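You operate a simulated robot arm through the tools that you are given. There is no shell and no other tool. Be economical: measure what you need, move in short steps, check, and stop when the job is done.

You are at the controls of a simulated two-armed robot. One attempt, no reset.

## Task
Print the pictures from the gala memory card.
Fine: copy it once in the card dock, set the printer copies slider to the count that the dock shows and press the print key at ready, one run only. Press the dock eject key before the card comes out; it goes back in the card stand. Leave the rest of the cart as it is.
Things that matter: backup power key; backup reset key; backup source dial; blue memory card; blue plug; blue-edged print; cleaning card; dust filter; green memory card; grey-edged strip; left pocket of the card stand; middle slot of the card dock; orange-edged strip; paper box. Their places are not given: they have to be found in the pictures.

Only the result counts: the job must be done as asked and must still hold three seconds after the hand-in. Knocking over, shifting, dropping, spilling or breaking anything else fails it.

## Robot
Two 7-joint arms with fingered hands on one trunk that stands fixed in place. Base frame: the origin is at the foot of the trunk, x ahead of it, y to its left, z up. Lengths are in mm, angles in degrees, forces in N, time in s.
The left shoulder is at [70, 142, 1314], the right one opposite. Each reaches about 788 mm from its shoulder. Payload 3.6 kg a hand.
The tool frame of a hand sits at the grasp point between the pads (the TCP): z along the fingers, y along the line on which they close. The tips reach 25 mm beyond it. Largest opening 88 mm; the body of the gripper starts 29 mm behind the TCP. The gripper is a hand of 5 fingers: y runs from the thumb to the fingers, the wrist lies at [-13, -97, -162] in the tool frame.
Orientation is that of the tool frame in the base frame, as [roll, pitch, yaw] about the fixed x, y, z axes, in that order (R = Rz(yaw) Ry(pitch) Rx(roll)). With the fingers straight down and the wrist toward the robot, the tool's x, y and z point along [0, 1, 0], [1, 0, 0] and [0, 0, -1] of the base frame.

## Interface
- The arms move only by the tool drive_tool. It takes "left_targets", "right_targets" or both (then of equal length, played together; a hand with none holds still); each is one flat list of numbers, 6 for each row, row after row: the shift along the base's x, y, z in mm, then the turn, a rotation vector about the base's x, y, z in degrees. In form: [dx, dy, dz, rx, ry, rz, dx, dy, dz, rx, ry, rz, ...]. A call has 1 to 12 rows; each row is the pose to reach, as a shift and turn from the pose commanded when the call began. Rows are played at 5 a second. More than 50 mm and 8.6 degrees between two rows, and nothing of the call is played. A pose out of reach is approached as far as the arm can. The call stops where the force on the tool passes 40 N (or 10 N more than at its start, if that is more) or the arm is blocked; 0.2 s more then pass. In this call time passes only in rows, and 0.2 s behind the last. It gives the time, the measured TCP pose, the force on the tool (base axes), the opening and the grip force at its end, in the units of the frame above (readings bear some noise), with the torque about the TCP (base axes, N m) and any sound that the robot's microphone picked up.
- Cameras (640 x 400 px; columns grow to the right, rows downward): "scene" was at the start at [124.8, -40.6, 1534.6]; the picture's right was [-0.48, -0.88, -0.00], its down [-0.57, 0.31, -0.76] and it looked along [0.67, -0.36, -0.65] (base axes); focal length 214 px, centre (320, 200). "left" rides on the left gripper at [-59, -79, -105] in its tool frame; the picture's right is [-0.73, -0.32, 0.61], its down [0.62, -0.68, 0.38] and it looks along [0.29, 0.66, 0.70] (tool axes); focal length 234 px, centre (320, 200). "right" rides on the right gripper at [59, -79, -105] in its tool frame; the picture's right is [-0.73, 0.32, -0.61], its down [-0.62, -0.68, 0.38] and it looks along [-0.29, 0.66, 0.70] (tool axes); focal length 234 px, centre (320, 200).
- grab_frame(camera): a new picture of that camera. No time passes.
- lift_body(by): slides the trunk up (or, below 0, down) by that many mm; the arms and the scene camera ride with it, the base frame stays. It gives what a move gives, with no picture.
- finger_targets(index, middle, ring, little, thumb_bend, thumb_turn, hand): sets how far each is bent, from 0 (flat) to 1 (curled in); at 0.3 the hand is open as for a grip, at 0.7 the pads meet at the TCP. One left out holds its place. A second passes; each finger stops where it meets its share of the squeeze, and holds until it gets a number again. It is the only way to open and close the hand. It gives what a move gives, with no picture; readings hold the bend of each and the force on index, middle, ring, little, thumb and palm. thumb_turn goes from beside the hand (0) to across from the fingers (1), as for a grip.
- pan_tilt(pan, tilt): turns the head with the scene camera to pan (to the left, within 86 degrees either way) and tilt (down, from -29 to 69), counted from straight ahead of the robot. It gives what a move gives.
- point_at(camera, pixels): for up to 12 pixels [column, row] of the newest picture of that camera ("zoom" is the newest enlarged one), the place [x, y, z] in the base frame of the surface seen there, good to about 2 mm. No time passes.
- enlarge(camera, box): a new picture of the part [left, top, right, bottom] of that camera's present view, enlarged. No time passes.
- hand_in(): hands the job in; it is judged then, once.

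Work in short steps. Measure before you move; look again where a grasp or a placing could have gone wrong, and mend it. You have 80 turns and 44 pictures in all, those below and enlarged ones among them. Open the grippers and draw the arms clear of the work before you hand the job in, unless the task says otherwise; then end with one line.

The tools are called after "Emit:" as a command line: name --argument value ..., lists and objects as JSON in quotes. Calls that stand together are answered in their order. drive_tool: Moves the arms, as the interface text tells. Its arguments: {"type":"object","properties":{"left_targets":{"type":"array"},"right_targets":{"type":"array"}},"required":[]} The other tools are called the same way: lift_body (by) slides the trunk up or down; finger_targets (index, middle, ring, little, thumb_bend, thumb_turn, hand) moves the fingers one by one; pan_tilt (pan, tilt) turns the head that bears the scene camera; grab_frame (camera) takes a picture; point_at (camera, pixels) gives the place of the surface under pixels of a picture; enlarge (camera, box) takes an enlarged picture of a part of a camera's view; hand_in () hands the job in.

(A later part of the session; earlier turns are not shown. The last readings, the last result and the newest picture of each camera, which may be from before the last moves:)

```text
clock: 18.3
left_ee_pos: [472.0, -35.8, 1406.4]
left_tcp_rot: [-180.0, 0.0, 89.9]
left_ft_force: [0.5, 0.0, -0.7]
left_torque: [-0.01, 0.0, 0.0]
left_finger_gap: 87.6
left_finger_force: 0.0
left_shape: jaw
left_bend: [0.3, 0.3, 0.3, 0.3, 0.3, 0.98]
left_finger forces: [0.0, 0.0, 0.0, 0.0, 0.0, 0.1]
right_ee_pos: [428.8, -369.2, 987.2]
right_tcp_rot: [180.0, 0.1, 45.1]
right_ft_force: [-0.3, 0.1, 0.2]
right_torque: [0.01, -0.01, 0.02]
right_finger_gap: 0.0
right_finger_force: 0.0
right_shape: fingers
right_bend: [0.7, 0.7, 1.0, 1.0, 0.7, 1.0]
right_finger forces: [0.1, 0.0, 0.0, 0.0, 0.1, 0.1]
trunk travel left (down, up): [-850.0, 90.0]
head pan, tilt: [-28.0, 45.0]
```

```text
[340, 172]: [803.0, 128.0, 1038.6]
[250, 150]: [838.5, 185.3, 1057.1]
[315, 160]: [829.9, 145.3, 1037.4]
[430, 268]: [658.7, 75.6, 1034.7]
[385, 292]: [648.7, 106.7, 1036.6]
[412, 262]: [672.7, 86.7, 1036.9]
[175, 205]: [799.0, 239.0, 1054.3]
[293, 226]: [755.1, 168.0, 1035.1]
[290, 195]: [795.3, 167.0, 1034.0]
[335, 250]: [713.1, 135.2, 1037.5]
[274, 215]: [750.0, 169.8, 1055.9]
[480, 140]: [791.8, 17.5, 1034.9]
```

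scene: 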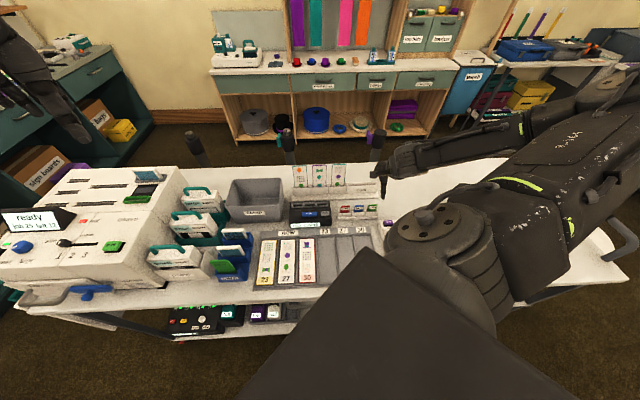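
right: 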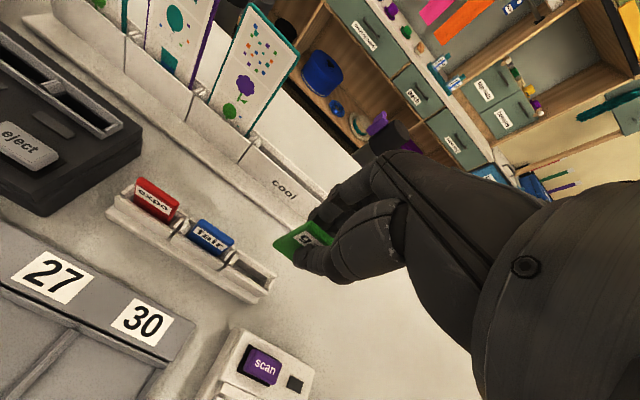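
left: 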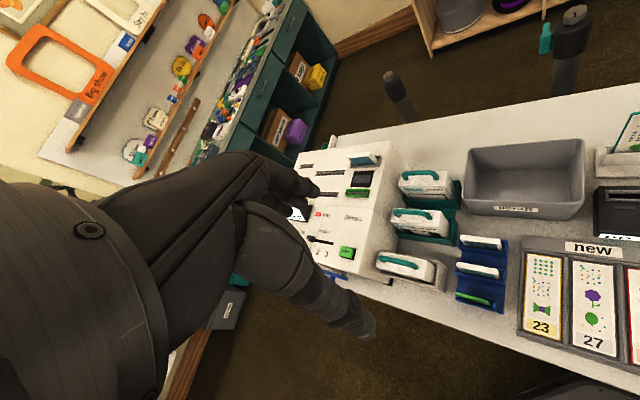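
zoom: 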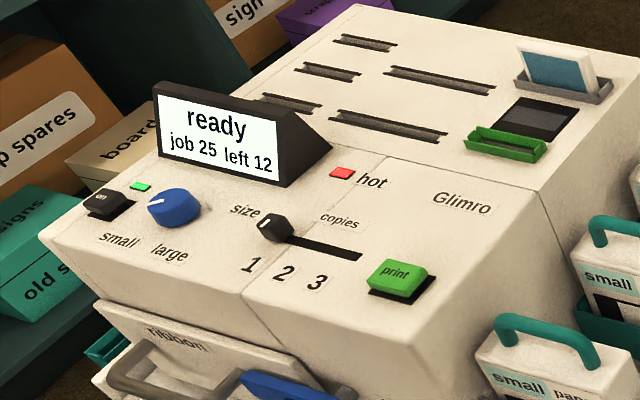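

Knob is at about (744,172,1055), printer top z≈1036, print key at (655,92,1050). Now I check the dock display.

Emit:
enlarge --camera "scene" --box '[300, 180, 460, 280]'

```text
4.00 times, centred on (380, 230) of scene
```

zoom: 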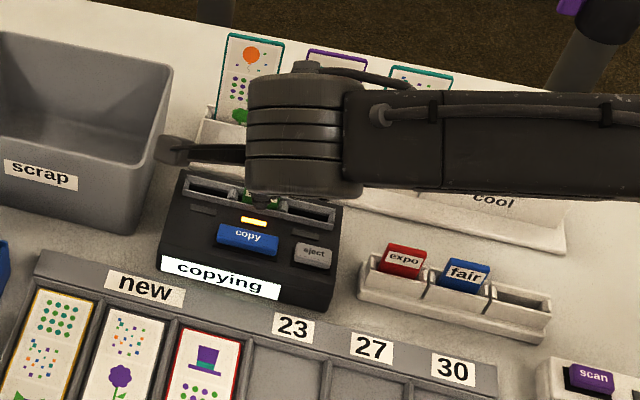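

Still copying. I bring the left hand above the slider knob, turned +45° so it closes along the slider's track.

Emit:
drive_tool --left_targets '[27, 21, -27, 0, 0, 4.5, 54, 41, -54, 0, 0, 9, 81, 62, -81, 0, 0, 13.5, 109, 83, -108, 0, 0, 18, 136, 103, -135, 0, 0, 22.5, 163, 124, -162, 0, 0, 27, 190, 145, -189, 0, 0, 31.5, 218, 166, -216, 0, 0, 36, 245, 186, -243, 0, 0, 40.5, 272, 207, -272, 0, 0, 45]'

Emit:
finger_targets --hand "left" --index 0.5 --middle 0.5 --thumb_bend 0.5 --thumb_turn 1.0 --ring 1.0 --little 1.0

Emit:
grab_frame --camera "scene"

Emit:
grab_frame --camera "left"

```text
clock: 20.5
left_ee_pos: [739.8, 172.6, 1132.9]
left_tcp_rot: [-180.0, -0.2, 134.9]
left_ft_force: [-0.3, 0.3, -0.1]
left_torque: [0.02, 0.0, 0.0]
left_finger_gap: 87.7
left_finger_force: 0.1
left_shape: jaw
left_bend: [0.3, 0.3, 0.3, 0.3, 0.3, 0.98]
left_finger forces: [0.1, 0.0, 0.0, 0.0, 0.1, 0.0]
left hand out of reach, approached as far as the arm can: row 10
right_ee_pos: [430.3, -370.1, 986.5]
right_tcp_rot: [-179.8, 0.0, 45.0]
right_ft_force: [-0.3, 0.6, -0.5]
right_torque: [0.05, -0.03, -0.01]
right_finger_gap: 0.0
right_finger_force: 0.0
right_shape: fingers
right_bend: [0.7, 0.7, 1.0, 1.0, 0.7, 1.0]
right_finger forces: [0.0, 0.1, 0.0, 0.0, 0.0, 0.1]
trunk travel left (down, up): [-850.0, 90.0]
head pan, tilt: [-28.0, 45.0]
```

```text
clock: 21.5
left_ee_pos: [739.2, 174.3, 1134.0]
left_tcp_rot: [179.9, 0.0, 135.0]
left_ft_force: [-0.3, -0.5, -0.8]
left_torque: [-0.01, 0.03, 0.0]
left_finger_gap: 42.0
left_finger_force: 0.1
left_shape: fingers
left_bend: [0.5, 0.5, 1.0, 1.0, 0.5, 1.0]
left_finger forces: [0.0, 0.1, 0.1, 0.1, 0.0, 0.1]
right_ee_pos: [428.8, -368.7, 987.4]
right_tcp_rot: [180.0, 0.1, 45.0]
right_ft_force: [-0.1, 0.6, -0.3]
right_torque: [0.0, -0.01, 0.01]
right_finger_gap: 0.1
right_finger_force: 0.0
right_shape: fingers
right_bend: [0.7, 0.7, 1.0, 1.0, 0.7, 1.0]
right_finger forces: [0.1, 0.0, 0.0, 0.1, 0.0, 0.0]
trunk travel left (down, up): [-850.0, 90.0]
head pan, tilt: [-28.0, 45.0]
```

```text
15 pictures are left
```

scene: 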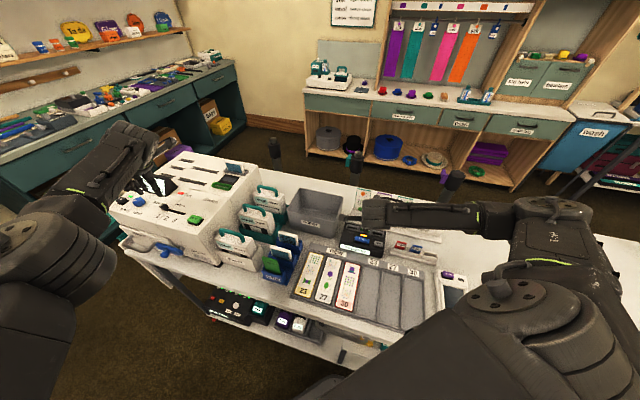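

```text
14 pictures are left
```

left: 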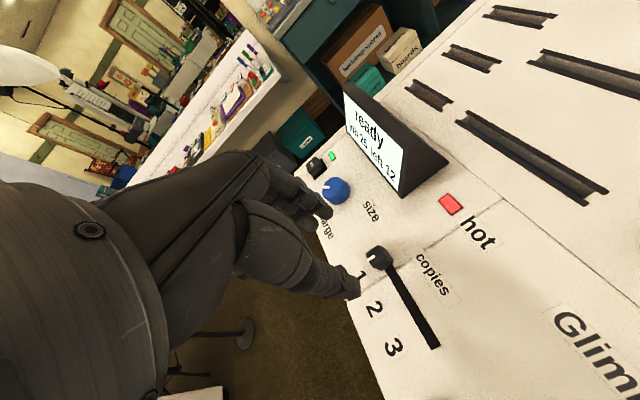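

The left hand is at its reach limit, so I'll tilt it 15° about its closing axis to bring the wrist nearer. I measure fingertips, knob and track in the left view.

Emit:
point_at --camera "left" --pixels '[[353, 290], [348, 296], [326, 212], [330, 207], [378, 252], [380, 268], [374, 264], [386, 258], [435, 345], [362, 273], [376, 310], [393, 347]]'

Emit:
drive_tool --left_targets '[-1, -1, -15, -3.54, -3.54, 0, -2, -2, -25, -7.07, -7.07, 0, 0, -3, -30, -10.6, -10.6, 0]'

```text
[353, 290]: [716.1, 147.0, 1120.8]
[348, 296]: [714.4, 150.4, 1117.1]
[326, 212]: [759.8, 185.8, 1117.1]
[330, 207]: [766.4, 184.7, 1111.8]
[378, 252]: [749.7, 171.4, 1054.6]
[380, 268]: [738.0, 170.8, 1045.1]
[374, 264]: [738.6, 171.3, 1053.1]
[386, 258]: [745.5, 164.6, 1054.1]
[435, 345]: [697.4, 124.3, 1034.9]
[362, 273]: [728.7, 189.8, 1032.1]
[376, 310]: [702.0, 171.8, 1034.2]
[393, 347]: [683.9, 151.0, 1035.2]
```

```text
clock: 22.3
left_ee_pos: [738.9, 169.9, 1103.6]
left_tcp_rot: [-180.0, 15.2, 134.9]
left_ft_force: [0.1, 0.4, -0.3]
left_torque: [-0.02, 0.01, 0.01]
left_finger_gap: 42.0
left_finger_force: 0.1
left_shape: fingers
left_bend: [0.5, 0.5, 1.0, 1.0, 0.5, 1.0]
left_finger forces: [0.0, 0.0, 0.1, 0.0, 0.1, 0.1]
right_ee_pos: [427.1, -370.0, 986.9]
right_tcp_rot: [179.9, 0.1, 45.0]
right_ft_force: [-0.6, -0.5, 0.2]
right_torque: [0.02, 0.0, 0.03]
right_finger_gap: 0.0
right_finger_force: 0.0
right_shape: fingers
right_bend: [0.7, 0.7, 1.0, 1.0, 0.7, 1.0]
right_finger forces: [0.0, 0.0, 0.0, 0.0, 0.0, 0.0]
trunk travel left (down, up): [-850.0, 90.0]
head pan, tilt: [-28.0, 45.0]
```

Now at (739,170,1104) tilted. I check the dock display for the count before moving the slider.

Emit:
enlarge --camera "scene" --box '[320, 210, 420, 275]'

```text
6.15 times, centred on (370, 242) of scene
```

zoom: 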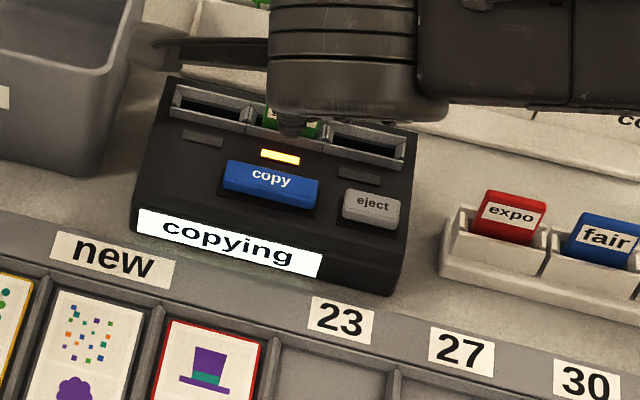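

Still copying. I lower the left hand so the fingertips straddle the knob.

Emit:
drive_tool --left_targets '[0.7, 5, -15, 0, 0, 0, 0.7, 5, -30, 0, 0, 0, 0.7, 5, -39, 0, 0, 0]'

Emit:
enlarge --camera "left" --box '[270, 170, 470, 330]'

```text
clock: 23.1
left_ee_pos: [739.9, 173.8, 1065.6]
left_tcp_rot: [179.9, 15.1, 134.9]
left_ft_force: [0.5, 1.2, 3.5]
left_torque: [0.1, -0.09, 0.0]
left_finger_gap: 42.2
left_finger_force: 2.3
left_shape: fingers
left_bend: [0.5, 0.49, 1.0, 1.0, 0.5, 1.0]
left_finger forces: [0.1, 3.9, 0.0, 0.0, 0.0, 0.0]
right_ee_pos: [429.1, -368.4, 987.8]
right_tcp_rot: [180.0, -0.1, 45.0]
right_ft_force: [0.3, 0.8, 0.0]
right_torque: [0.02, -0.02, 0.0]
right_finger_gap: 0.0
right_finger_force: 0.2
right_shape: fingers
right_bend: [0.7, 0.7, 1.0, 1.0, 0.7, 1.0]
right_finger forces: [0.0, 0.0, 0.0, 0.0, 0.1, 0.1]
trunk travel left (down, up): [-850.0, 90.0]
head pan, tilt: [-28.0, 45.0]
```

```text
2.50 times, centred on (370, 250) of left
```

zoom: 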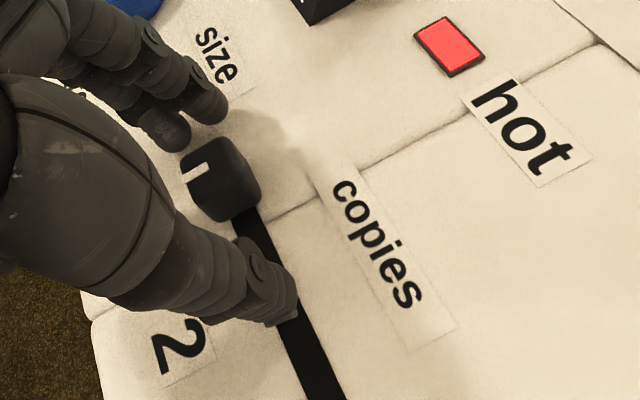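

The fingertips straddle the knob; middle touches the surface lightly (3.9 N), so I raise 4 mm and then close onto the knob.

Emit:
drive_tool --left_targets '[0, 0, 4, 0, 0, 0]'

Emit:
finger_targets --hand "left" --index 0.62 --middle 0.62 --thumb_bend 0.62

Emit:
enlarge --camera "scene" --box '[320, 210, 420, 275]'

```text
clock: 23.5
left_ee_pos: [739.3, 175.5, 1069.0]
left_tcp_rot: [180.0, 15.1, 134.9]
left_ft_force: [0.2, -0.4, 0.1]
left_torque: [0.0, -0.02, 0.0]
left_finger_gap: 42.1
left_finger_force: 0.0
left_shape: fingers
left_bend: [0.5, 0.5, 1.0, 1.0, 0.5, 1.0]
left_finger forces: [0.0, 0.1, 0.0, 0.1, 0.0, 0.0]
right_ee_pos: [429.7, -369.9, 987.4]
right_tcp_rot: [179.9, 0.0, 45.0]
right_ft_force: [0.1, 0.9, 0.5]
right_torque: [0.02, 0.01, -0.02]
right_finger_gap: 0.0
right_finger_force: 0.1
right_shape: fingers
right_bend: [0.7, 0.7, 1.0, 1.0, 0.7, 1.0]
right_finger forces: [0.1, 0.1, 0.1, 0.0, 0.1, 0.1]
trunk travel left (down, up): [-850.0, 90.0]
head pan, tilt: [-28.0, 45.0]
```

```text
clock: 24.5
left_ee_pos: [741.1, 175.3, 1069.8]
left_tcp_rot: [-179.9, 15.0, 135.0]
left_ft_force: [0.1, 1.4, -1.3]
left_torque: [0.01, -0.01, 0.0]
left_finger_gap: 16.5
left_finger_force: 0.2
left_shape: fingers
left_bend: [0.61, 0.61, 1.0, 1.0, 0.62, 1.0]
left_finger forces: [0.4, 0.4, 0.1, 0.0, 0.0, 0.0]
right_ee_pos: [430.3, -369.3, 986.1]
right_tcp_rot: [180.0, 0.1, 45.1]
right_ft_force: [1.0, 0.2, 0.8]
right_torque: [0.0, -0.03, 0.02]
right_finger_gap: 0.0
right_finger_force: 0.1
right_shape: fingers
right_bend: [0.7, 0.7, 1.0, 1.0, 0.7, 1.0]
right_finger forces: [0.1, 0.0, 0.0, 0.0, 0.1, 0.1]
trunk travel left (down, up): [-850.0, 90.0]
head pan, tilt: [-28.0, 45.0]
```

```text
6.15 times, centred on (370, 242) of scene
```

zoom: 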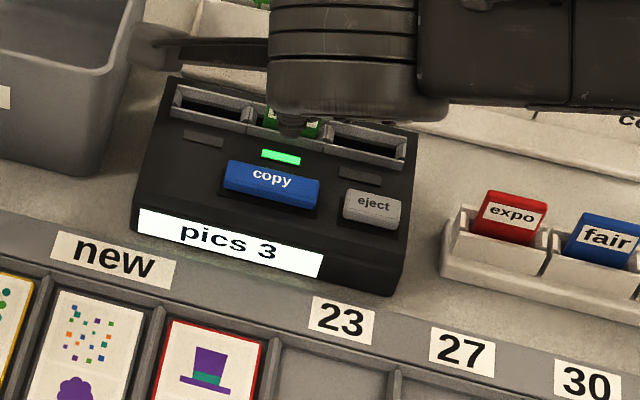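

The dock shows "pics 3". I drag the knob along the track towards position 3 (about -41.5 in both x and y).

Emit:
drive_tool --left_targets '[-8, -8, 0, 0, 0, 0, -16, -16, 0, 0, 0, 0, -24, -24, 0, 0, 0, 0, -32, -32, 0, 0, 0, 0, -38, -38, 0, 0, 0, 0, -42, -42, 0, 0, 0, 0]'

Emit:
finger_targets --hand "left" --index 0.5 --middle 0.5 --thumb_bend 0.5

Emit:
enlarge --camera "left" --box '[250, 120, 490, 320]'

```text
clock: 25.9
left_ee_pos: [698.2, 133.5, 1068.7]
left_tcp_rot: [179.9, 14.9, 135.0]
left_ft_force: [0.5, 0.3, 0.3]
left_torque: [0.02, -0.02, 0.01]
left_finger_gap: 16.4
left_finger_force: 0.3
left_shape: fingers
left_bend: [0.62, 0.62, 1.0, 1.0, 0.62, 1.0]
left_finger forces: [0.6, 0.4, 0.0, 0.0, 0.1, 0.1]
right_ee_pos: [429.8, -369.5, 988.7]
right_tcp_rot: [-180.0, 0.2, 45.0]
right_ft_force: [0.1, -0.8, 0.4]
right_torque: [0.0, 0.0, 0.0]
right_finger_gap: 0.0
right_finger_force: 0.1
right_shape: fingers
right_bend: [0.7, 0.7, 1.0, 1.0, 0.7, 1.0]
right_finger forces: [0.1, 0.1, 0.0, 0.0, 0.2, 0.0]
trunk travel left (down, up): [-850.0, 90.0]
head pan, tilt: [-28.0, 45.0]
```

```text
clock: 26.9
left_ee_pos: [698.7, 133.5, 1068.3]
left_tcp_rot: [-180.0, 14.9, 135.0]
left_ft_force: [-0.3, -0.7, -0.2]
left_torque: [0.04, -0.02, -0.01]
left_finger_gap: 41.3
left_finger_force: 0.0
left_shape: fingers
left_bend: [0.5, 0.5, 1.0, 1.0, 0.5, 1.0]
left_finger forces: [0.0, 0.1, 0.0, 0.0, 0.1, 0.0]
right_ee_pos: [428.9, -369.8, 986.8]
right_tcp_rot: [180.0, 0.0, 45.0]
right_ft_force: [-0.2, 0.8, 0.1]
right_torque: [-0.01, 0.01, -0.02]
right_finger_gap: 0.0
right_finger_force: 0.1
right_shape: fingers
right_bend: [0.7, 0.7, 1.0, 1.0, 0.7, 1.0]
right_finger forces: [0.1, 0.0, 0.0, 0.1, 0.1, 0.0]
trunk travel left (down, up): [-850.0, 90.0]
head pan, tilt: [-28.0, 45.0]
```

```text
2.00 times, centred on (370, 220) of left
```

zoom: 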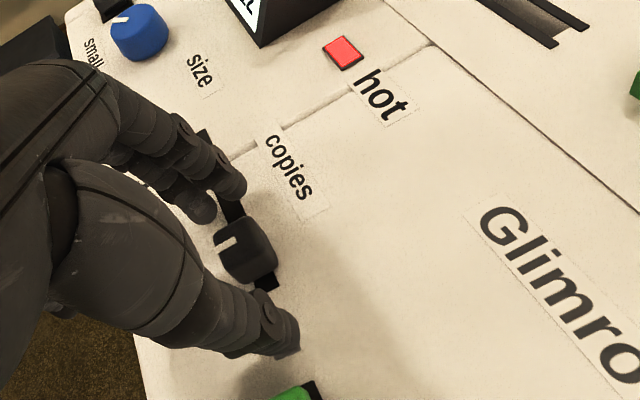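

The knob moved near the track end. I measure knob position against the track end and print key.

Emit:
point_at --camera "zoom" --pixels '[[245, 232], [232, 240], [262, 245], [270, 285], [265, 289], [205, 135], [290, 395], [255, 275], [310, 390], [235, 280]]'

```text
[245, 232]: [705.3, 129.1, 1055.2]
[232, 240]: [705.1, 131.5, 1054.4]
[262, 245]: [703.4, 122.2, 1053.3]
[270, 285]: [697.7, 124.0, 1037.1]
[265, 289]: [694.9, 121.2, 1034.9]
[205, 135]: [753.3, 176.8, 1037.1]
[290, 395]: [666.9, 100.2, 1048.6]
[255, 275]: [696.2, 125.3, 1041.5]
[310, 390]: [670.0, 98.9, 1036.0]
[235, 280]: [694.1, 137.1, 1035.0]
```

The knob sits at position 3 (sum ≈832, symmetric with position 1 about 2). I rise, move above the print key and form a pressing tip, then check display and tip.

Emit:
drive_tool --left_targets '[0, 0, 25, 0, 0, 0, 0, 0, 45, 0, 0, 0, -26, -17, 45, 0, 0, 0, -51, -33, 45, 0, 0, 0]'

Emit:
finger_targets --hand "left" --index 0.7 --middle 0.7 --thumb_bend 0.7

Emit:
grab_frame --camera "left"

```text
clock: 27.9
left_ee_pos: [646.3, 100.3, 1116.0]
left_tcp_rot: [180.0, 15.0, 135.0]
left_ft_force: [0.0, -0.7, 0.3]
left_torque: [-0.01, 0.03, 0.0]
left_finger_gap: 41.0
left_finger_force: 0.1
left_shape: fingers
left_bend: [0.5, 0.5, 1.0, 1.0, 0.5, 1.0]
left_finger forces: [0.1, 0.0, 0.0, 0.0, 0.0, 0.0]
right_ee_pos: [428.5, -369.4, 987.5]
right_tcp_rot: [180.0, 0.0, 44.9]
right_ft_force: [0.1, -0.4, -0.3]
right_torque: [-0.04, -0.01, 0.03]
right_finger_gap: 0.1
right_finger_force: 0.0
right_shape: fingers
right_bend: [0.7, 0.7, 1.0, 1.0, 0.7, 1.0]
right_finger forces: [0.0, 0.0, 0.0, 0.1, 0.1, 0.1]
trunk travel left (down, up): [-850.0, 90.0]
head pan, tilt: [-28.0, 45.0]
```

```text
clock: 28.9
left_ee_pos: [647.7, 100.6, 1115.2]
left_tcp_rot: [-180.0, 15.0, 135.0]
left_ft_force: [0.2, -0.1, -0.1]
left_torque: [-0.03, 0.03, -0.02]
left_finger_gap: 0.2
left_finger_force: 0.1
left_shape: fingers
left_bend: [0.7, 0.7, 1.0, 1.0, 0.7, 1.0]
left_finger forces: [0.0, 0.1, 0.0, 0.0, 0.1, 0.0]
right_ee_pos: [430.0, -368.7, 988.9]
right_tcp_rot: [-180.0, 0.0, 45.0]
right_ft_force: [-0.2, 0.4, 0.1]
right_torque: [0.02, -0.01, 0.02]
right_finger_gap: 0.2
right_finger_force: 0.1
right_shape: fingers
right_bend: [0.7, 0.7, 1.0, 1.0, 0.7, 1.0]
right_finger forces: [0.0, 0.0, 0.0, 0.0, 0.0, 0.1]
trunk travel left (down, up): [-850.0, 90.0]
head pan, tilt: [-28.0, 45.0]
```

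```text
9 pictures are left
```

left: 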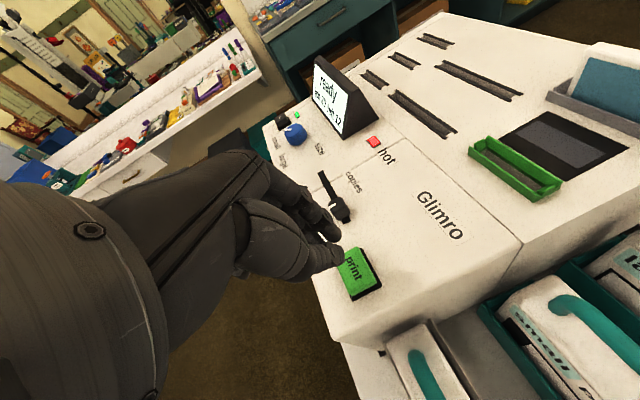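

The display reads "ready". I measure the tip and key corners.

Emit:
point_at --camera "left" --pixels '[[340, 255], [343, 262], [330, 240], [338, 236], [360, 272], [345, 262], [362, 252], [377, 278], [352, 292], [340, 212]]'

```text
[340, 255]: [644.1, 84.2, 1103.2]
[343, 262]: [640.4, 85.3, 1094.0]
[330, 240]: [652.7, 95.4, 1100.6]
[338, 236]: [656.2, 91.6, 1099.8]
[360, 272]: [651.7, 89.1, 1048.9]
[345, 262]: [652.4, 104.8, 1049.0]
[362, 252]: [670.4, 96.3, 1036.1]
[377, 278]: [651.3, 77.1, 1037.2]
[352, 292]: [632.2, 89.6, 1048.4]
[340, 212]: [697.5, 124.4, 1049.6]
```

Tip is over the key centre (650,91). I press down in small steps until the click.

Emit:
drive_tool --left_targets '[2, 0, -25, 0, 0, 0, 2, 0, -39, 0, 0, 0, 2, 0, -43, 0, 0, 0, 2, 0, -46, 0, 0, 0]'

```text
clock: 29.9
left_ee_pos: [647.8, 101.2, 1071.0]
left_tcp_rot: [179.9, 15.1, 134.9]
left_ft_force: [3.5, 1.3, 8.9]
left_torque: [0.14, -0.06, -0.02]
left_finger_gap: 0.0
left_finger_force: 4.8
left_shape: fingers
left_bend: [0.7, 0.71, 1.0, 1.0, 0.7, 1.0]
left_finger forces: [0.0, 9.8, 0.0, 0.0, 0.0, 0.1]
right_ee_pos: [428.3, -368.9, 989.0]
right_tcp_rot: [180.0, 0.0, 45.0]
right_ft_force: [0.6, 0.0, 0.4]
right_torque: [-0.02, -0.01, -0.01]
right_finger_gap: 0.0
right_finger_force: 0.0
right_shape: fingers
right_bend: [0.7, 0.7, 1.0, 1.0, 0.7, 1.0]
right_finger forces: [0.0, 0.0, 0.0, 0.0, 0.0, 0.0]
trunk travel left (down, up): [-850.0, 90.0]
head pan, tilt: [-28.0, 45.0]
heard: click
```

Clicked. I raise the left hand, and at the same time bring the right tip over the eject key.

Emit:
drive_tool --left_targets '[0, 0, 25, 0, 0, 0, 0, 0, 60, 0, 0, 0]' --right_targets '[-17, -20, 0, 0, 0, 0, -35, -40, 0, 0, 0, 0]'

Emit:
enlarge --camera "left" --box '[260, 30, 420, 150]'

Emit:
enlarge --camera "right" --box '[160, 160, 410, 340]'

```text
clock: 30.5
left_ee_pos: [645.5, 98.7, 1127.9]
left_tcp_rot: [179.9, 15.0, 135.0]
left_ft_force: [-0.4, 0.0, 0.1]
left_torque: [0.01, 0.0, 0.03]
left_finger_gap: 0.3
left_finger_force: 0.0
left_shape: fingers
left_bend: [0.7, 0.7, 1.0, 1.0, 0.7, 1.0]
left_finger forces: [0.0, 0.0, 0.1, 0.1, 0.1, 0.0]
right_ee_pos: [392.0, -410.7, 985.8]
right_tcp_rot: [179.9, -0.1, 45.1]
right_ft_force: [0.1, 0.6, 0.0]
right_torque: [0.04, -0.01, 0.03]
right_finger_gap: 0.0
right_finger_force: 0.1
right_shape: fingers
right_bend: [0.7, 0.7, 1.0, 1.0, 0.7, 1.0]
right_finger forces: [0.0, 0.1, 0.0, 0.0, 0.0, 0.1]
trunk travel left (down, up): [-850.0, 90.0]
head pan, tilt: [-28.0, 45.0]
```

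```text
3.33 times, centred on (340, 90) of left
```

zoom: 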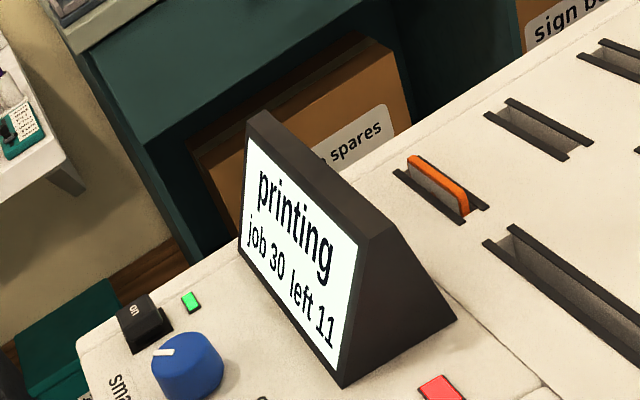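

```text
2.22 times, centred on (285, 250) of right
```

zoom: 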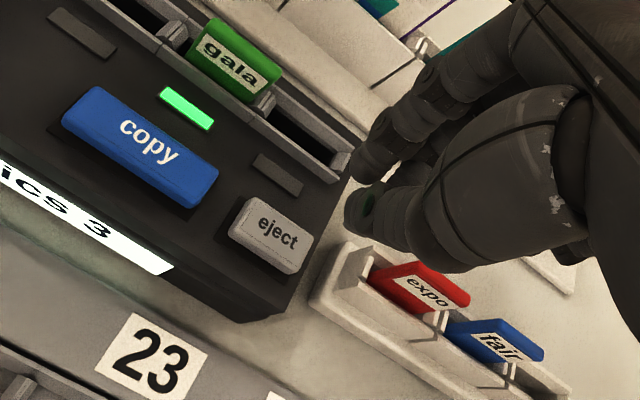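

The printer prints (job 30). I measure the eject key, nearby red card and my tip.

Emit:
point_at --camera "zoom" --pixels '[[270, 232], [248, 203], [308, 238], [232, 235], [295, 268], [355, 215], [357, 165], [420, 265], [230, 50], [212, 20], [278, 70], [240, 30]]'

```text
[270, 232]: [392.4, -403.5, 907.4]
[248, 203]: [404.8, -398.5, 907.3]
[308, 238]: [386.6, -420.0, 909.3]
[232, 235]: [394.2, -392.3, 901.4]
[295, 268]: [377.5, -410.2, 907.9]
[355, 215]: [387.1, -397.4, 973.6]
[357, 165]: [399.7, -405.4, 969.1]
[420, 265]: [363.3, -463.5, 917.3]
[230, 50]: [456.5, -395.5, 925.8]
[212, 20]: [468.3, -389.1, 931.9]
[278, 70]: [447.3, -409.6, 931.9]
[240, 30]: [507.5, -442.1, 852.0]
```

Eject centre ≈ (391.5,-406.5); I shift (-0.5,-4) and press down to the same depth as before.

Emit:
drive_tool --right_targets '[-0.5, -4, -25, 0, 0, 0, -0.5, -4, -45, 0, 0, 0, -0.5, -4, -55, 0, 0, 0, -0.5, -4, -58, 0, 0, 0, -0.5, -4, -60, 0, 0, 0]'

```text
clock: 31.7
left_ee_pos: [646.5, 101.4, 1128.4]
left_tcp_rot: [-180.0, 15.2, 135.0]
left_ft_force: [-0.1, 0.5, 0.6]
left_torque: [0.01, -0.02, 0.01]
left_finger_gap: 0.0
left_finger_force: 0.2
left_shape: fingers
left_bend: [0.7, 0.7, 1.0, 1.0, 0.7, 1.0]
left_finger forces: [0.0, 0.0, 0.1, 0.0, 0.0, 0.0]
right_ee_pos: [393.6, -414.7, 929.9]
right_tcp_rot: [179.8, -0.1, 45.2]
right_ft_force: [-2.4, -0.3, 11.3]
right_torque: [0.13, 0.08, 0.02]
right_finger_gap: 0.1
right_finger_force: 5.4
right_shape: fingers
right_bend: [0.7, 0.7, 1.0, 1.0, 0.71, 1.0]
right_finger forces: [0.0, 0.1, 0.0, 0.0, 10.8, 0.0]
trunk travel left (down, up): [-850.0, 90.0]
head pan, tilt: [-28.0, 45.0]
heard: click
```

Clicked. I lift, move above the card in the middle slot with pinch opened, and look.

Emit:
drive_tool --right_targets '[0, 0, 30, 0, 0, 0, 0, 0, 70, 0, 0, 0, 32, 7, 85, 0, 0, 0, 63.8, 14.2, 85, 0, 0, 0]'

Emit:
finger_targets --hand "right" --index 0.57 --middle 0.57 --thumb_bend 0.57

Emit:
drive_tool --right_targets '[0, 0, -40, 0, 0, 0]'

Emit:
enlarge --camera "right" --box '[180, 160, 400, 320]'

```text
clock: 32.7
left_ee_pos: [649.9, 101.1, 1126.1]
left_tcp_rot: [-179.9, 15.0, 135.0]
left_ft_force: [0.6, -0.1, -0.6]
left_torque: [0.05, 0.01, 0.0]
left_finger_gap: 0.0
left_finger_force: 0.0
left_shape: fingers
left_bend: [0.7, 0.7, 1.0, 1.0, 0.7, 1.0]
left_finger forces: [0.1, 0.0, 0.1, 0.0, 0.1, 0.0]
right_ee_pos: [459.0, -401.2, 1011.0]
right_tcp_rot: [-179.9, 0.0, 45.0]
right_ft_force: [0.3, -0.6, 0.1]
right_torque: [0.03, 0.01, 0.03]
right_finger_gap: 0.1
right_finger_force: 0.0
right_shape: fingers
right_bend: [0.7, 0.7, 1.0, 1.0, 0.7, 1.0]
right_finger forces: [0.1, 0.1, 0.0, 0.0, 0.0, 0.1]
trunk travel left (down, up): [-850.0, 90.0]
head pan, tilt: [-28.0, 45.0]
```

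```text
clock: 33.7
left_ee_pos: [646.7, 100.2, 1126.1]
left_tcp_rot: [-180.0, 15.1, 135.0]
left_ft_force: [1.2, -0.9, 0.2]
left_torque: [-0.01, 0.01, -0.03]
left_finger_gap: 0.1
left_finger_force: 0.1
left_shape: fingers
left_bend: [0.7, 0.7, 1.0, 1.0, 0.7, 1.0]
left_finger forces: [0.0, 0.1, 0.0, 0.0, 0.0, 0.0]
right_ee_pos: [458.3, -401.8, 1011.8]
right_tcp_rot: [-179.9, 0.0, 45.0]
right_ft_force: [-0.2, 0.4, -0.7]
right_torque: [0.0, 0.01, 0.0]
right_finger_gap: 27.7
right_finger_force: 0.1
right_shape: fingers
right_bend: [0.56, 0.56, 1.0, 1.0, 0.56, 1.0]
right_finger forces: [0.0, 0.0, 0.0, 0.0, 0.0, 0.0]
trunk travel left (down, up): [-850.0, 90.0]
head pan, tilt: [-28.0, 45.0]
```

```text
clock: 34.1
left_ee_pos: [646.9, 100.2, 1128.2]
left_tcp_rot: [-180.0, 14.9, 135.0]
left_ft_force: [-0.5, 0.0, 0.5]
left_torque: [0.01, 0.02, 0.02]
left_finger_gap: 0.0
left_finger_force: 0.0
left_shape: fingers
left_bend: [0.7, 0.7, 1.0, 1.0, 0.7, 1.0]
left_finger forces: [0.1, 0.1, 0.0, 0.1, 0.0, 0.1]
right_ee_pos: [459.1, -401.9, 971.1]
right_tcp_rot: [179.9, 0.1, 45.0]
right_ft_force: [0.0, -0.2, -0.5]
right_torque: [0.03, -0.03, -0.04]
right_finger_gap: 27.9
right_finger_force: 0.1
right_shape: fingers
right_bend: [0.56, 0.56, 1.0, 1.0, 0.56, 1.0]
right_finger forces: [0.1, 0.1, 0.1, 0.1, 0.0, 0.0]
trunk travel left (down, up): [-850.0, 90.0]
head pan, tilt: [-28.0, 45.0]
```

```text
2.50 times, centred on (290, 240) of right
```

zoom: 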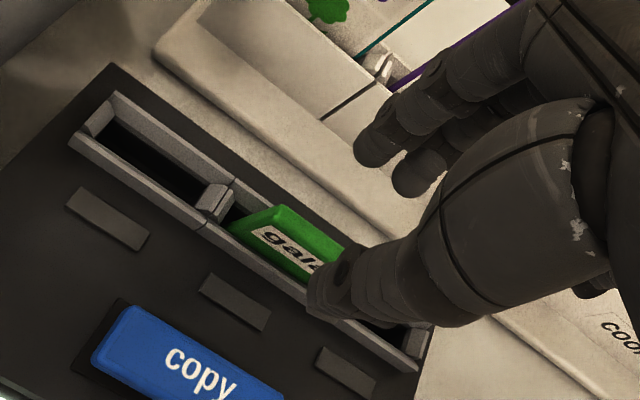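

Light is off: ejected. I measure the card's top edge and fingertips.

Emit:
point_at --camera "zoom" --pixels '[[275, 211], [262, 222], [345, 243], [310, 228], [270, 240], [235, 228], [315, 295], [320, 315], [370, 160], [410, 190], [300, 217], [325, 258]]'

```text
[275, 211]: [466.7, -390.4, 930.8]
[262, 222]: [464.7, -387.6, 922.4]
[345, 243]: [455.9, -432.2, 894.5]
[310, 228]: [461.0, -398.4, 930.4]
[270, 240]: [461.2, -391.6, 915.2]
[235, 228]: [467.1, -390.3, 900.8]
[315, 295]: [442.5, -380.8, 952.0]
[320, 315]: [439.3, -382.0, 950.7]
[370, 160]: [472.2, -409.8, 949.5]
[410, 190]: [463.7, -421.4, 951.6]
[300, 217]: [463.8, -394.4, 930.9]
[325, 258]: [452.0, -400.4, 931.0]
```

The pinch straddles the card (top centre v≈605, z 931). I lower 40 mm and close.

Emit:
drive_tool --right_targets '[0, 0, -20, 0, 0, 0, 0, 0, -40, 0, 0, 0]'

Emit:
finger_targets --hand "right" --index 0.72 --middle 0.72 --thumb_bend 0.72

Emit:
drive_tool --right_targets '[0, 0, 15, 0, 0, 0, 0, 0, 35, 0, 0, 0, 0, 0, 60, 0, 0, 0, 0, 0, 80, 0, 0, 0]'

Emit:
enlarge --camera "right" --box '[180, 160, 400, 320]'

```text
clock: 34.7
left_ee_pos: [646.7, 100.1, 1127.5]
left_tcp_rot: [179.9, 15.1, 135.1]
left_ft_force: [0.9, 0.2, -1.0]
left_torque: [0.0, 0.01, -0.01]
left_finger_gap: 0.0
left_finger_force: 0.1
left_shape: fingers
left_bend: [0.7, 0.7, 1.0, 1.0, 0.7, 1.0]
left_finger forces: [0.0, 0.0, 0.1, 0.0, 0.0, 0.1]
right_ee_pos: [459.6, -400.4, 931.8]
right_tcp_rot: [-180.0, 0.1, 45.0]
right_ft_force: [-0.3, -0.1, 0.0]
right_torque: [-0.01, -0.02, -0.01]
right_finger_gap: 27.9
right_finger_force: 0.1
right_shape: fingers
right_bend: [0.56, 0.56, 1.0, 1.0, 0.56, 1.0]
right_finger forces: [0.0, 0.1, 0.0, 0.0, 0.0, 0.0]
trunk travel left (down, up): [-850.0, 90.0]
head pan, tilt: [-28.0, 45.0]
```

```text
clock: 35.7
left_ee_pos: [647.4, 100.2, 1126.3]
left_tcp_rot: [180.0, 15.0, 134.9]
left_ft_force: [-0.5, 1.1, -0.7]
left_torque: [-0.01, -0.02, 0.01]
left_finger_gap: 0.0
left_finger_force: 0.0
left_shape: fingers
left_bend: [0.7, 0.7, 1.0, 1.0, 0.7, 1.0]
left_finger forces: [0.0, 0.0, 0.0, 0.1, 0.0, 0.0]
right_ee_pos: [459.1, -400.2, 931.6]
right_tcp_rot: [180.0, 0.0, 45.1]
right_ft_force: [-0.1, -0.3, 0.0]
right_torque: [-0.02, 0.0, 0.03]
right_finger_gap: 1.1
right_finger_force: 4.5
right_shape: fingers
right_bend: [0.71, 0.71, 1.0, 1.0, 0.68, 1.0]
right_finger forces: [2.4, 2.0, 0.0, 0.0, 3.9, 0.1]
trunk travel left (down, up): [-850.0, 90.0]
head pan, tilt: [-28.0, 45.0]
```

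```text
clock: 36.7
left_ee_pos: [646.6, 101.4, 1127.4]
left_tcp_rot: [179.9, 15.0, 135.0]
left_ft_force: [-0.3, -0.3, 0.2]
left_torque: [-0.01, 0.02, 0.03]
left_finger_gap: 0.2
left_finger_force: 0.0
left_shape: fingers
left_bend: [0.7, 0.7, 1.0, 1.0, 0.7, 1.0]
left_finger forces: [0.0, 0.0, 0.0, 0.0, 0.0, 0.0]
right_ee_pos: [456.9, -400.9, 1012.2]
right_tcp_rot: [180.0, 0.0, 45.0]
right_ft_force: [-0.4, -0.4, -0.6]
right_torque: [-0.04, -0.03, 0.03]
right_finger_gap: 1.2
right_finger_force: 3.9
right_shape: fingers
right_bend: [0.71, 0.71, 1.0, 1.0, 0.68, 1.0]
right_finger forces: [2.3, 1.7, 0.0, 0.0, 4.0, 0.0]
trunk travel left (down, up): [-850.0, 90.0]
head pan, tilt: [-28.0, 45.0]
```

```text
2.50 times, centred on (290, 240) of right
```

zoom: 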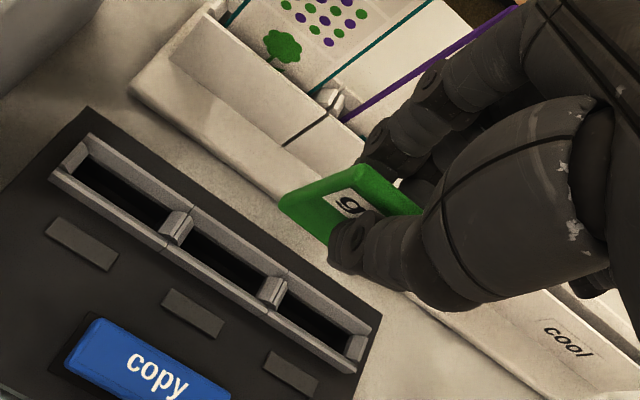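

The card is held again. I measure its face, corner and top for the offset.

Emit:
point_at --camera "zoom" --pixels '[[284, 203], [368, 170], [300, 205], [322, 235], [330, 205], [365, 180], [395, 195], [310, 222], [350, 185], [410, 203], [290, 208], [325, 190]]'

```text
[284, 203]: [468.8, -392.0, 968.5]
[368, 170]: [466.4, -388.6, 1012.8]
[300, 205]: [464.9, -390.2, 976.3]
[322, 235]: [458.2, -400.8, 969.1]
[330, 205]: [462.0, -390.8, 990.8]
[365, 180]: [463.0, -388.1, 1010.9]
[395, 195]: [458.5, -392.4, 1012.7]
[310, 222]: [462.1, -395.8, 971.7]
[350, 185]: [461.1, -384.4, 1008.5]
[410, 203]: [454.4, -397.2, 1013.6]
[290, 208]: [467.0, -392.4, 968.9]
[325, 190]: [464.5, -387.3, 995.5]
```

The card leans about 6.5°; I'll straighten it by tilting the hand 6°, and carry it over the stand's right pocket, ending 20 mm above the rim.

Emit:
drive_tool --right_targets '[-35, -29, 0, 0.85, 0.85, 0, -70, -58, 0, 1.7, 1.7, 0, -105, -87, 0, 2.5, 2.5, 0, -140, -116, 0, 3.4, 3.4, 0, -173.4, -143.8, 0, 4.24, 4.24, 0, -173.4, -143.8, -30, 4.24, 4.24, 0, -173.4, -143.8, -58, 4.24, 4.24, 0]'

Emit:
enlarge --camera "right" --box '[200, 170, 380, 310]'

```text
clock: 38.3
left_ee_pos: [648.1, 99.1, 1127.7]
left_tcp_rot: [-179.9, 14.8, 135.0]
left_ft_force: [0.2, 0.5, 0.5]
left_torque: [-0.01, 0.01, 0.01]
left_finger_gap: 0.1
left_finger_force: 0.1
left_shape: fingers
left_bend: [0.7, 0.7, 1.0, 1.0, 0.7, 1.0]
left_finger forces: [0.0, 0.1, 0.0, 0.1, 0.0, 0.0]
right_ee_pos: [283.3, -546.8, 953.1]
right_tcp_rot: [-174.1, 0.0, 45.1]
right_ft_force: [-0.4, 0.5, -0.2]
right_torque: [-0.01, 0.0, 0.0]
right_finger_gap: 1.0
right_finger_force: 3.7
right_shape: fingers
right_bend: [0.71, 0.71, 1.0, 1.0, 0.68, 1.0]
right_finger forces: [2.3, 1.6, 0.1, 0.1, 3.8, 0.0]
trunk travel left (down, up): [-850.0, 90.0]
head pan, tilt: [-28.0, 45.0]
```

```text
2.86 times, centred on (290, 240) of right
```

zoom: 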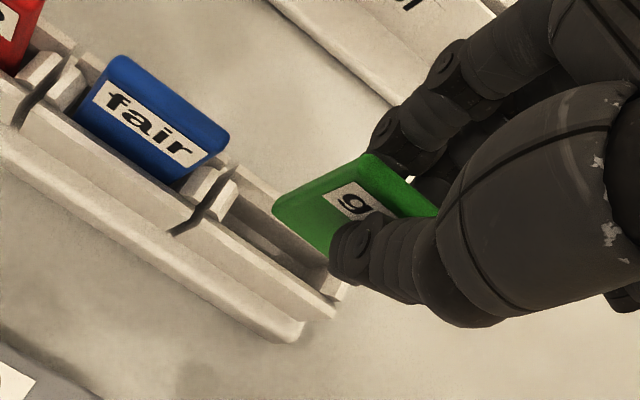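

I measure card face, corner and pocket walls.

Emit:
point_at --camera "zoom" --pixels '[[278, 208], [290, 213], [300, 225], [320, 195], [365, 165], [375, 158], [320, 245], [265, 250], [255, 205], [290, 275], [238, 200], [205, 230]]'

Emit:
point_at --camera "zoom" --pixels '[[330, 283], [265, 195], [280, 245], [310, 297], [325, 305], [420, 195], [345, 290], [250, 225], [340, 175], [230, 220]]'

```text
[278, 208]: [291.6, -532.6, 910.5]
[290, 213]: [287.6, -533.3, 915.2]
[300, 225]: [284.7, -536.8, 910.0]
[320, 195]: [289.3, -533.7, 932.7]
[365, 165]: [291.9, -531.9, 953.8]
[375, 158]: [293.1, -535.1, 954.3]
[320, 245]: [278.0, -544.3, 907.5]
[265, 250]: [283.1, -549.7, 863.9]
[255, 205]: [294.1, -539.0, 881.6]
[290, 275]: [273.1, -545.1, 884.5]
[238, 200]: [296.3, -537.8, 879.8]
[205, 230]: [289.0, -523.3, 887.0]
```

```text
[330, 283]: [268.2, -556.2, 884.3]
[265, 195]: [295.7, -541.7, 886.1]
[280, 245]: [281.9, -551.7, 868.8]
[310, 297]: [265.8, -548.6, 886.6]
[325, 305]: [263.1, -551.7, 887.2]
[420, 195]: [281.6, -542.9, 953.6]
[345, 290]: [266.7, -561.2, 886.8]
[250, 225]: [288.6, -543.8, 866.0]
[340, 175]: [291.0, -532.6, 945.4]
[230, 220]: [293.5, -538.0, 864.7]
```

Card is vertical, centre v≈583.5 and sum≈-262, matching the pocket (577.5–589, centre sum ≈-261). I lower it into the pocket.

Emit:
drive_tool --right_targets '[0.3, 0.3, -10, 0, 0, 0, 0.3, 0.3, -20, 0, 0, 0, 0.3, 0.3, -28, 0, 0, 0, 0.3, 0.3, -33, 0, 0, 0, 0.3, 0.3, -36, 0, 0, 0]'

Emit:
enlarge --camera "right" --box '[200, 170, 380, 310]'

```text
clock: 39.5
left_ee_pos: [647.8, 99.9, 1127.8]
left_tcp_rot: [-180.0, 15.0, 135.0]
left_ft_force: [-0.4, 0.0, -0.1]
left_torque: [-0.01, -0.02, -0.04]
left_finger_gap: 0.0
left_finger_force: 0.0
left_shape: fingers
left_bend: [0.7, 0.7, 1.0, 1.0, 0.7, 1.0]
left_finger forces: [0.0, 0.0, 0.1, 0.0, 0.0, 0.0]
right_ee_pos: [284.7, -543.8, 918.4]
right_tcp_rot: [-174.0, -0.1, 45.1]
right_ft_force: [0.3, -0.3, -0.3]
right_torque: [0.01, 0.01, 0.03]
right_finger_gap: 1.0
right_finger_force: 3.8
right_shape: fingers
right_bend: [0.71, 0.71, 1.0, 1.0, 0.68, 1.0]
right_finger forces: [2.2, 1.8, 0.1, 0.0, 3.9, 0.1]
trunk travel left (down, up): [-850.0, 90.0]
head pan, tilt: [-28.0, 45.0]
```

```text
2.86 times, centred on (290, 240) of right
```

zoom: 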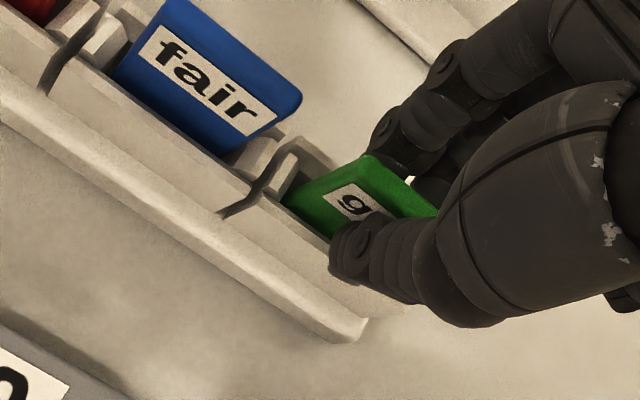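

The card is in its pocket. I lower 2 mm more, release, rise straight, and check.

Emit:
drive_tool --right_targets '[0, 0, -2, 0, 0, 0]'

Emit:
finger_targets --hand "right" --index 0.58 --middle 0.58 --thumb_bend 0.58

Emit:
drive_tool --right_targets '[0, 0, 15, 0, 0, 0, 0, 0, 40, 0, 0, 0, 0, 0, 80, 0, 0, 0, 0, 0, 125, 0, 0, 0]' --left_targets '[0, 0, 20, 0, 0, 0, -20, 0, 50, 0, 0, 0, -50, -20, 85, 0, 0, 0, -80, -40, 115, 0, 0, 0]'

Emit:
enlarge --camera "right" --box '[60, 130, 340, 330]'

```text
clock: 39.9
left_ee_pos: [646.8, 101.4, 1127.1]
left_tcp_rot: [180.0, 15.0, 134.9]
left_ft_force: [0.1, -0.8, -0.4]
left_torque: [-0.02, -0.02, -0.02]
left_finger_gap: 0.2
left_finger_force: 0.1
left_shape: fingers
left_bend: [0.7, 0.7, 1.0, 1.0, 0.7, 1.0]
left_finger forces: [0.0, 0.1, 0.0, 0.0, 0.0, 0.0]
right_ee_pos: [286.2, -544.3, 917.3]
right_tcp_rot: [-173.9, -0.1, 45.0]
right_ft_force: [-0.2, 0.1, 0.2]
right_torque: [-0.01, -0.01, 0.01]
right_finger_gap: 0.8
right_finger_force: 3.9
right_shape: fingers
right_bend: [0.71, 0.71, 1.0, 1.0, 0.68, 1.0]
right_finger forces: [2.3, 1.7, 0.0, 0.1, 3.9, 0.0]
trunk travel left (down, up): [-850.0, 90.0]
head pan, tilt: [-28.0, 45.0]
```

```text
clock: 40.9
left_ee_pos: [647.8, 100.0, 1126.1]
left_tcp_rot: [179.9, 15.1, 135.0]
left_ft_force: [-0.5, -1.6, 0.1]
left_torque: [0.0, 0.03, 0.01]
left_finger_gap: 0.0
left_finger_force: 0.0
left_shape: fingers
left_bend: [0.7, 0.7, 1.0, 1.0, 0.7, 1.0]
left_finger forces: [0.1, 0.0, 0.0, 0.1, 0.0, 0.1]
right_ee_pos: [285.7, -545.5, 916.7]
right_tcp_rot: [-174.0, -0.1, 45.0]
right_ft_force: [0.3, 0.0, -0.4]
right_torque: [0.0, -0.03, 0.01]
right_finger_gap: 25.5
right_finger_force: 0.0
right_shape: fingers
right_bend: [0.57, 0.57, 1.0, 1.0, 0.57, 1.0]
right_finger forces: [0.1, 0.0, 0.1, 0.1, 0.1, 0.0]
trunk travel left (down, up): [-850.0, 90.0]
head pan, tilt: [-28.0, 45.0]
```

```text
refused: row 3 steps farther than a row can; nothing moved
```

```text
2.00 times, centred on (200, 230) of right
```

zoom: 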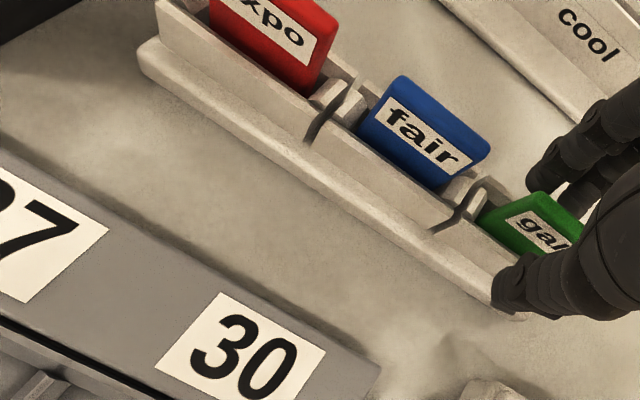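

The card is released; the move was refused for step size. I retry with smaller steps.

Emit:
drive_tool --right_targets '[0, 0, 15, 0, 0, 0, 0, 0, 40, 0, 0, 0, 0, 0, 75, 0, 0, 0, 0, 0, 110, 0, 0, 0, -10, 10, 140, 0, 0, 0]' --left_targets '[0, 0, 20, 0, 0, 0, -10, 0, 50, 0, 0, 0, -30, -10, 80, 0, 0, 0, -55, -20, 105, 0, 0, 0, -80, -30, 130, 0, 0, 0]'

Emit:
finger_targets --hand "right" --index 0.3 --middle 0.3 --ring 0.3 --little 0.3 --thumb_bend 0.3

Emit:
finger_targets --hand "left" --index 0.3 --middle 0.3 --ring 0.3 --little 0.3 --thumb_bend 0.3

Emit:
grab_frame --camera "scene"

```text
clock: 42.1
left_ee_pos: [566.0, 71.7, 1260.1]
left_tcp_rot: [-180.0, 15.0, 135.1]
left_ft_force: [-0.2, 0.9, -0.3]
left_torque: [0.01, -0.01, 0.0]
left_finger_gap: 0.2
left_finger_force: 0.1
left_shape: fingers
left_bend: [0.7, 0.7, 1.0, 1.0, 0.7, 1.0]
left_finger forces: [0.0, 0.1, 0.0, 0.0, 0.1, 0.0]
right_ee_pos: [272.4, -534.1, 1058.5]
right_tcp_rot: [-174.2, 0.0, 45.1]
right_ft_force: [-1.2, 0.2, -1.1]
right_torque: [0.04, -0.03, 0.02]
right_finger_gap: 25.6
right_finger_force: 0.1
right_shape: fingers
right_bend: [0.57, 0.57, 1.0, 1.0, 0.57, 1.0]
right_finger forces: [0.0, 0.1, 0.0, 0.1, 0.0, 0.1]
trunk travel left (down, up): [-850.0, 90.0]
head pan, tilt: [-28.0, 45.0]
```

```text
clock: 43.1
left_ee_pos: [568.0, 71.2, 1257.3]
left_tcp_rot: [180.0, 15.0, 135.0]
left_ft_force: [-0.5, -0.3, 0.1]
left_torque: [0.0, -0.01, -0.03]
left_finger_gap: 0.1
left_finger_force: 0.1
left_shape: fingers
left_bend: [0.7, 0.7, 1.0, 1.0, 0.7, 1.0]
left_finger forces: [0.0, 0.1, 0.0, 0.0, 0.0, 0.1]
right_ee_pos: [274.3, -534.9, 1056.6]
right_tcp_rot: [-174.0, -0.1, 45.0]
right_ft_force: [0.6, -0.5, 0.6]
right_torque: [0.0, 0.0, 0.0]
right_finger_gap: 84.4
right_finger_force: 0.0
right_shape: fingers
right_bend: [0.3, 0.3, 0.3, 0.3, 0.3, 0.98]
right_finger forces: [0.0, 0.0, 0.0, 0.0, 0.1, 0.1]
trunk travel left (down, up): [-850.0, 90.0]
head pan, tilt: [-28.0, 45.0]
```

```text
clock: 44.1
left_ee_pos: [568.2, 71.9, 1258.8]
left_tcp_rot: [179.9, 15.1, 135.0]
left_ft_force: [-0.5, 0.6, 0.1]
left_torque: [0.0, -0.02, -0.04]
left_finger_gap: 84.5
left_finger_force: 0.0
left_shape: fingers
left_bend: [0.3, 0.3, 0.3, 0.3, 0.3, 0.98]
left_finger forces: [0.0, 0.1, 0.1, 0.1, 0.0, 0.1]
right_ee_pos: [275.7, -534.5, 1057.4]
right_tcp_rot: [-174.0, 0.0, 44.9]
right_ft_force: [0.9, 0.3, 0.7]
right_torque: [-0.01, 0.04, 0.02]
right_finger_gap: 84.2
right_finger_force: 0.0
right_shape: fingers
right_bend: [0.3, 0.3, 0.3, 0.3, 0.3, 0.98]
right_finger forces: [0.0, 0.0, 0.0, 0.1, 0.1, 0.1]
trunk travel left (down, up): [-850.0, 90.0]
head pan, tilt: [-28.0, 45.0]
```

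```text
1 pictures are left
```

scene: 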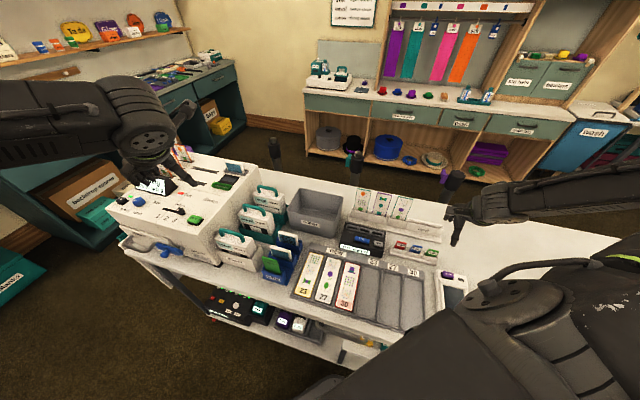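

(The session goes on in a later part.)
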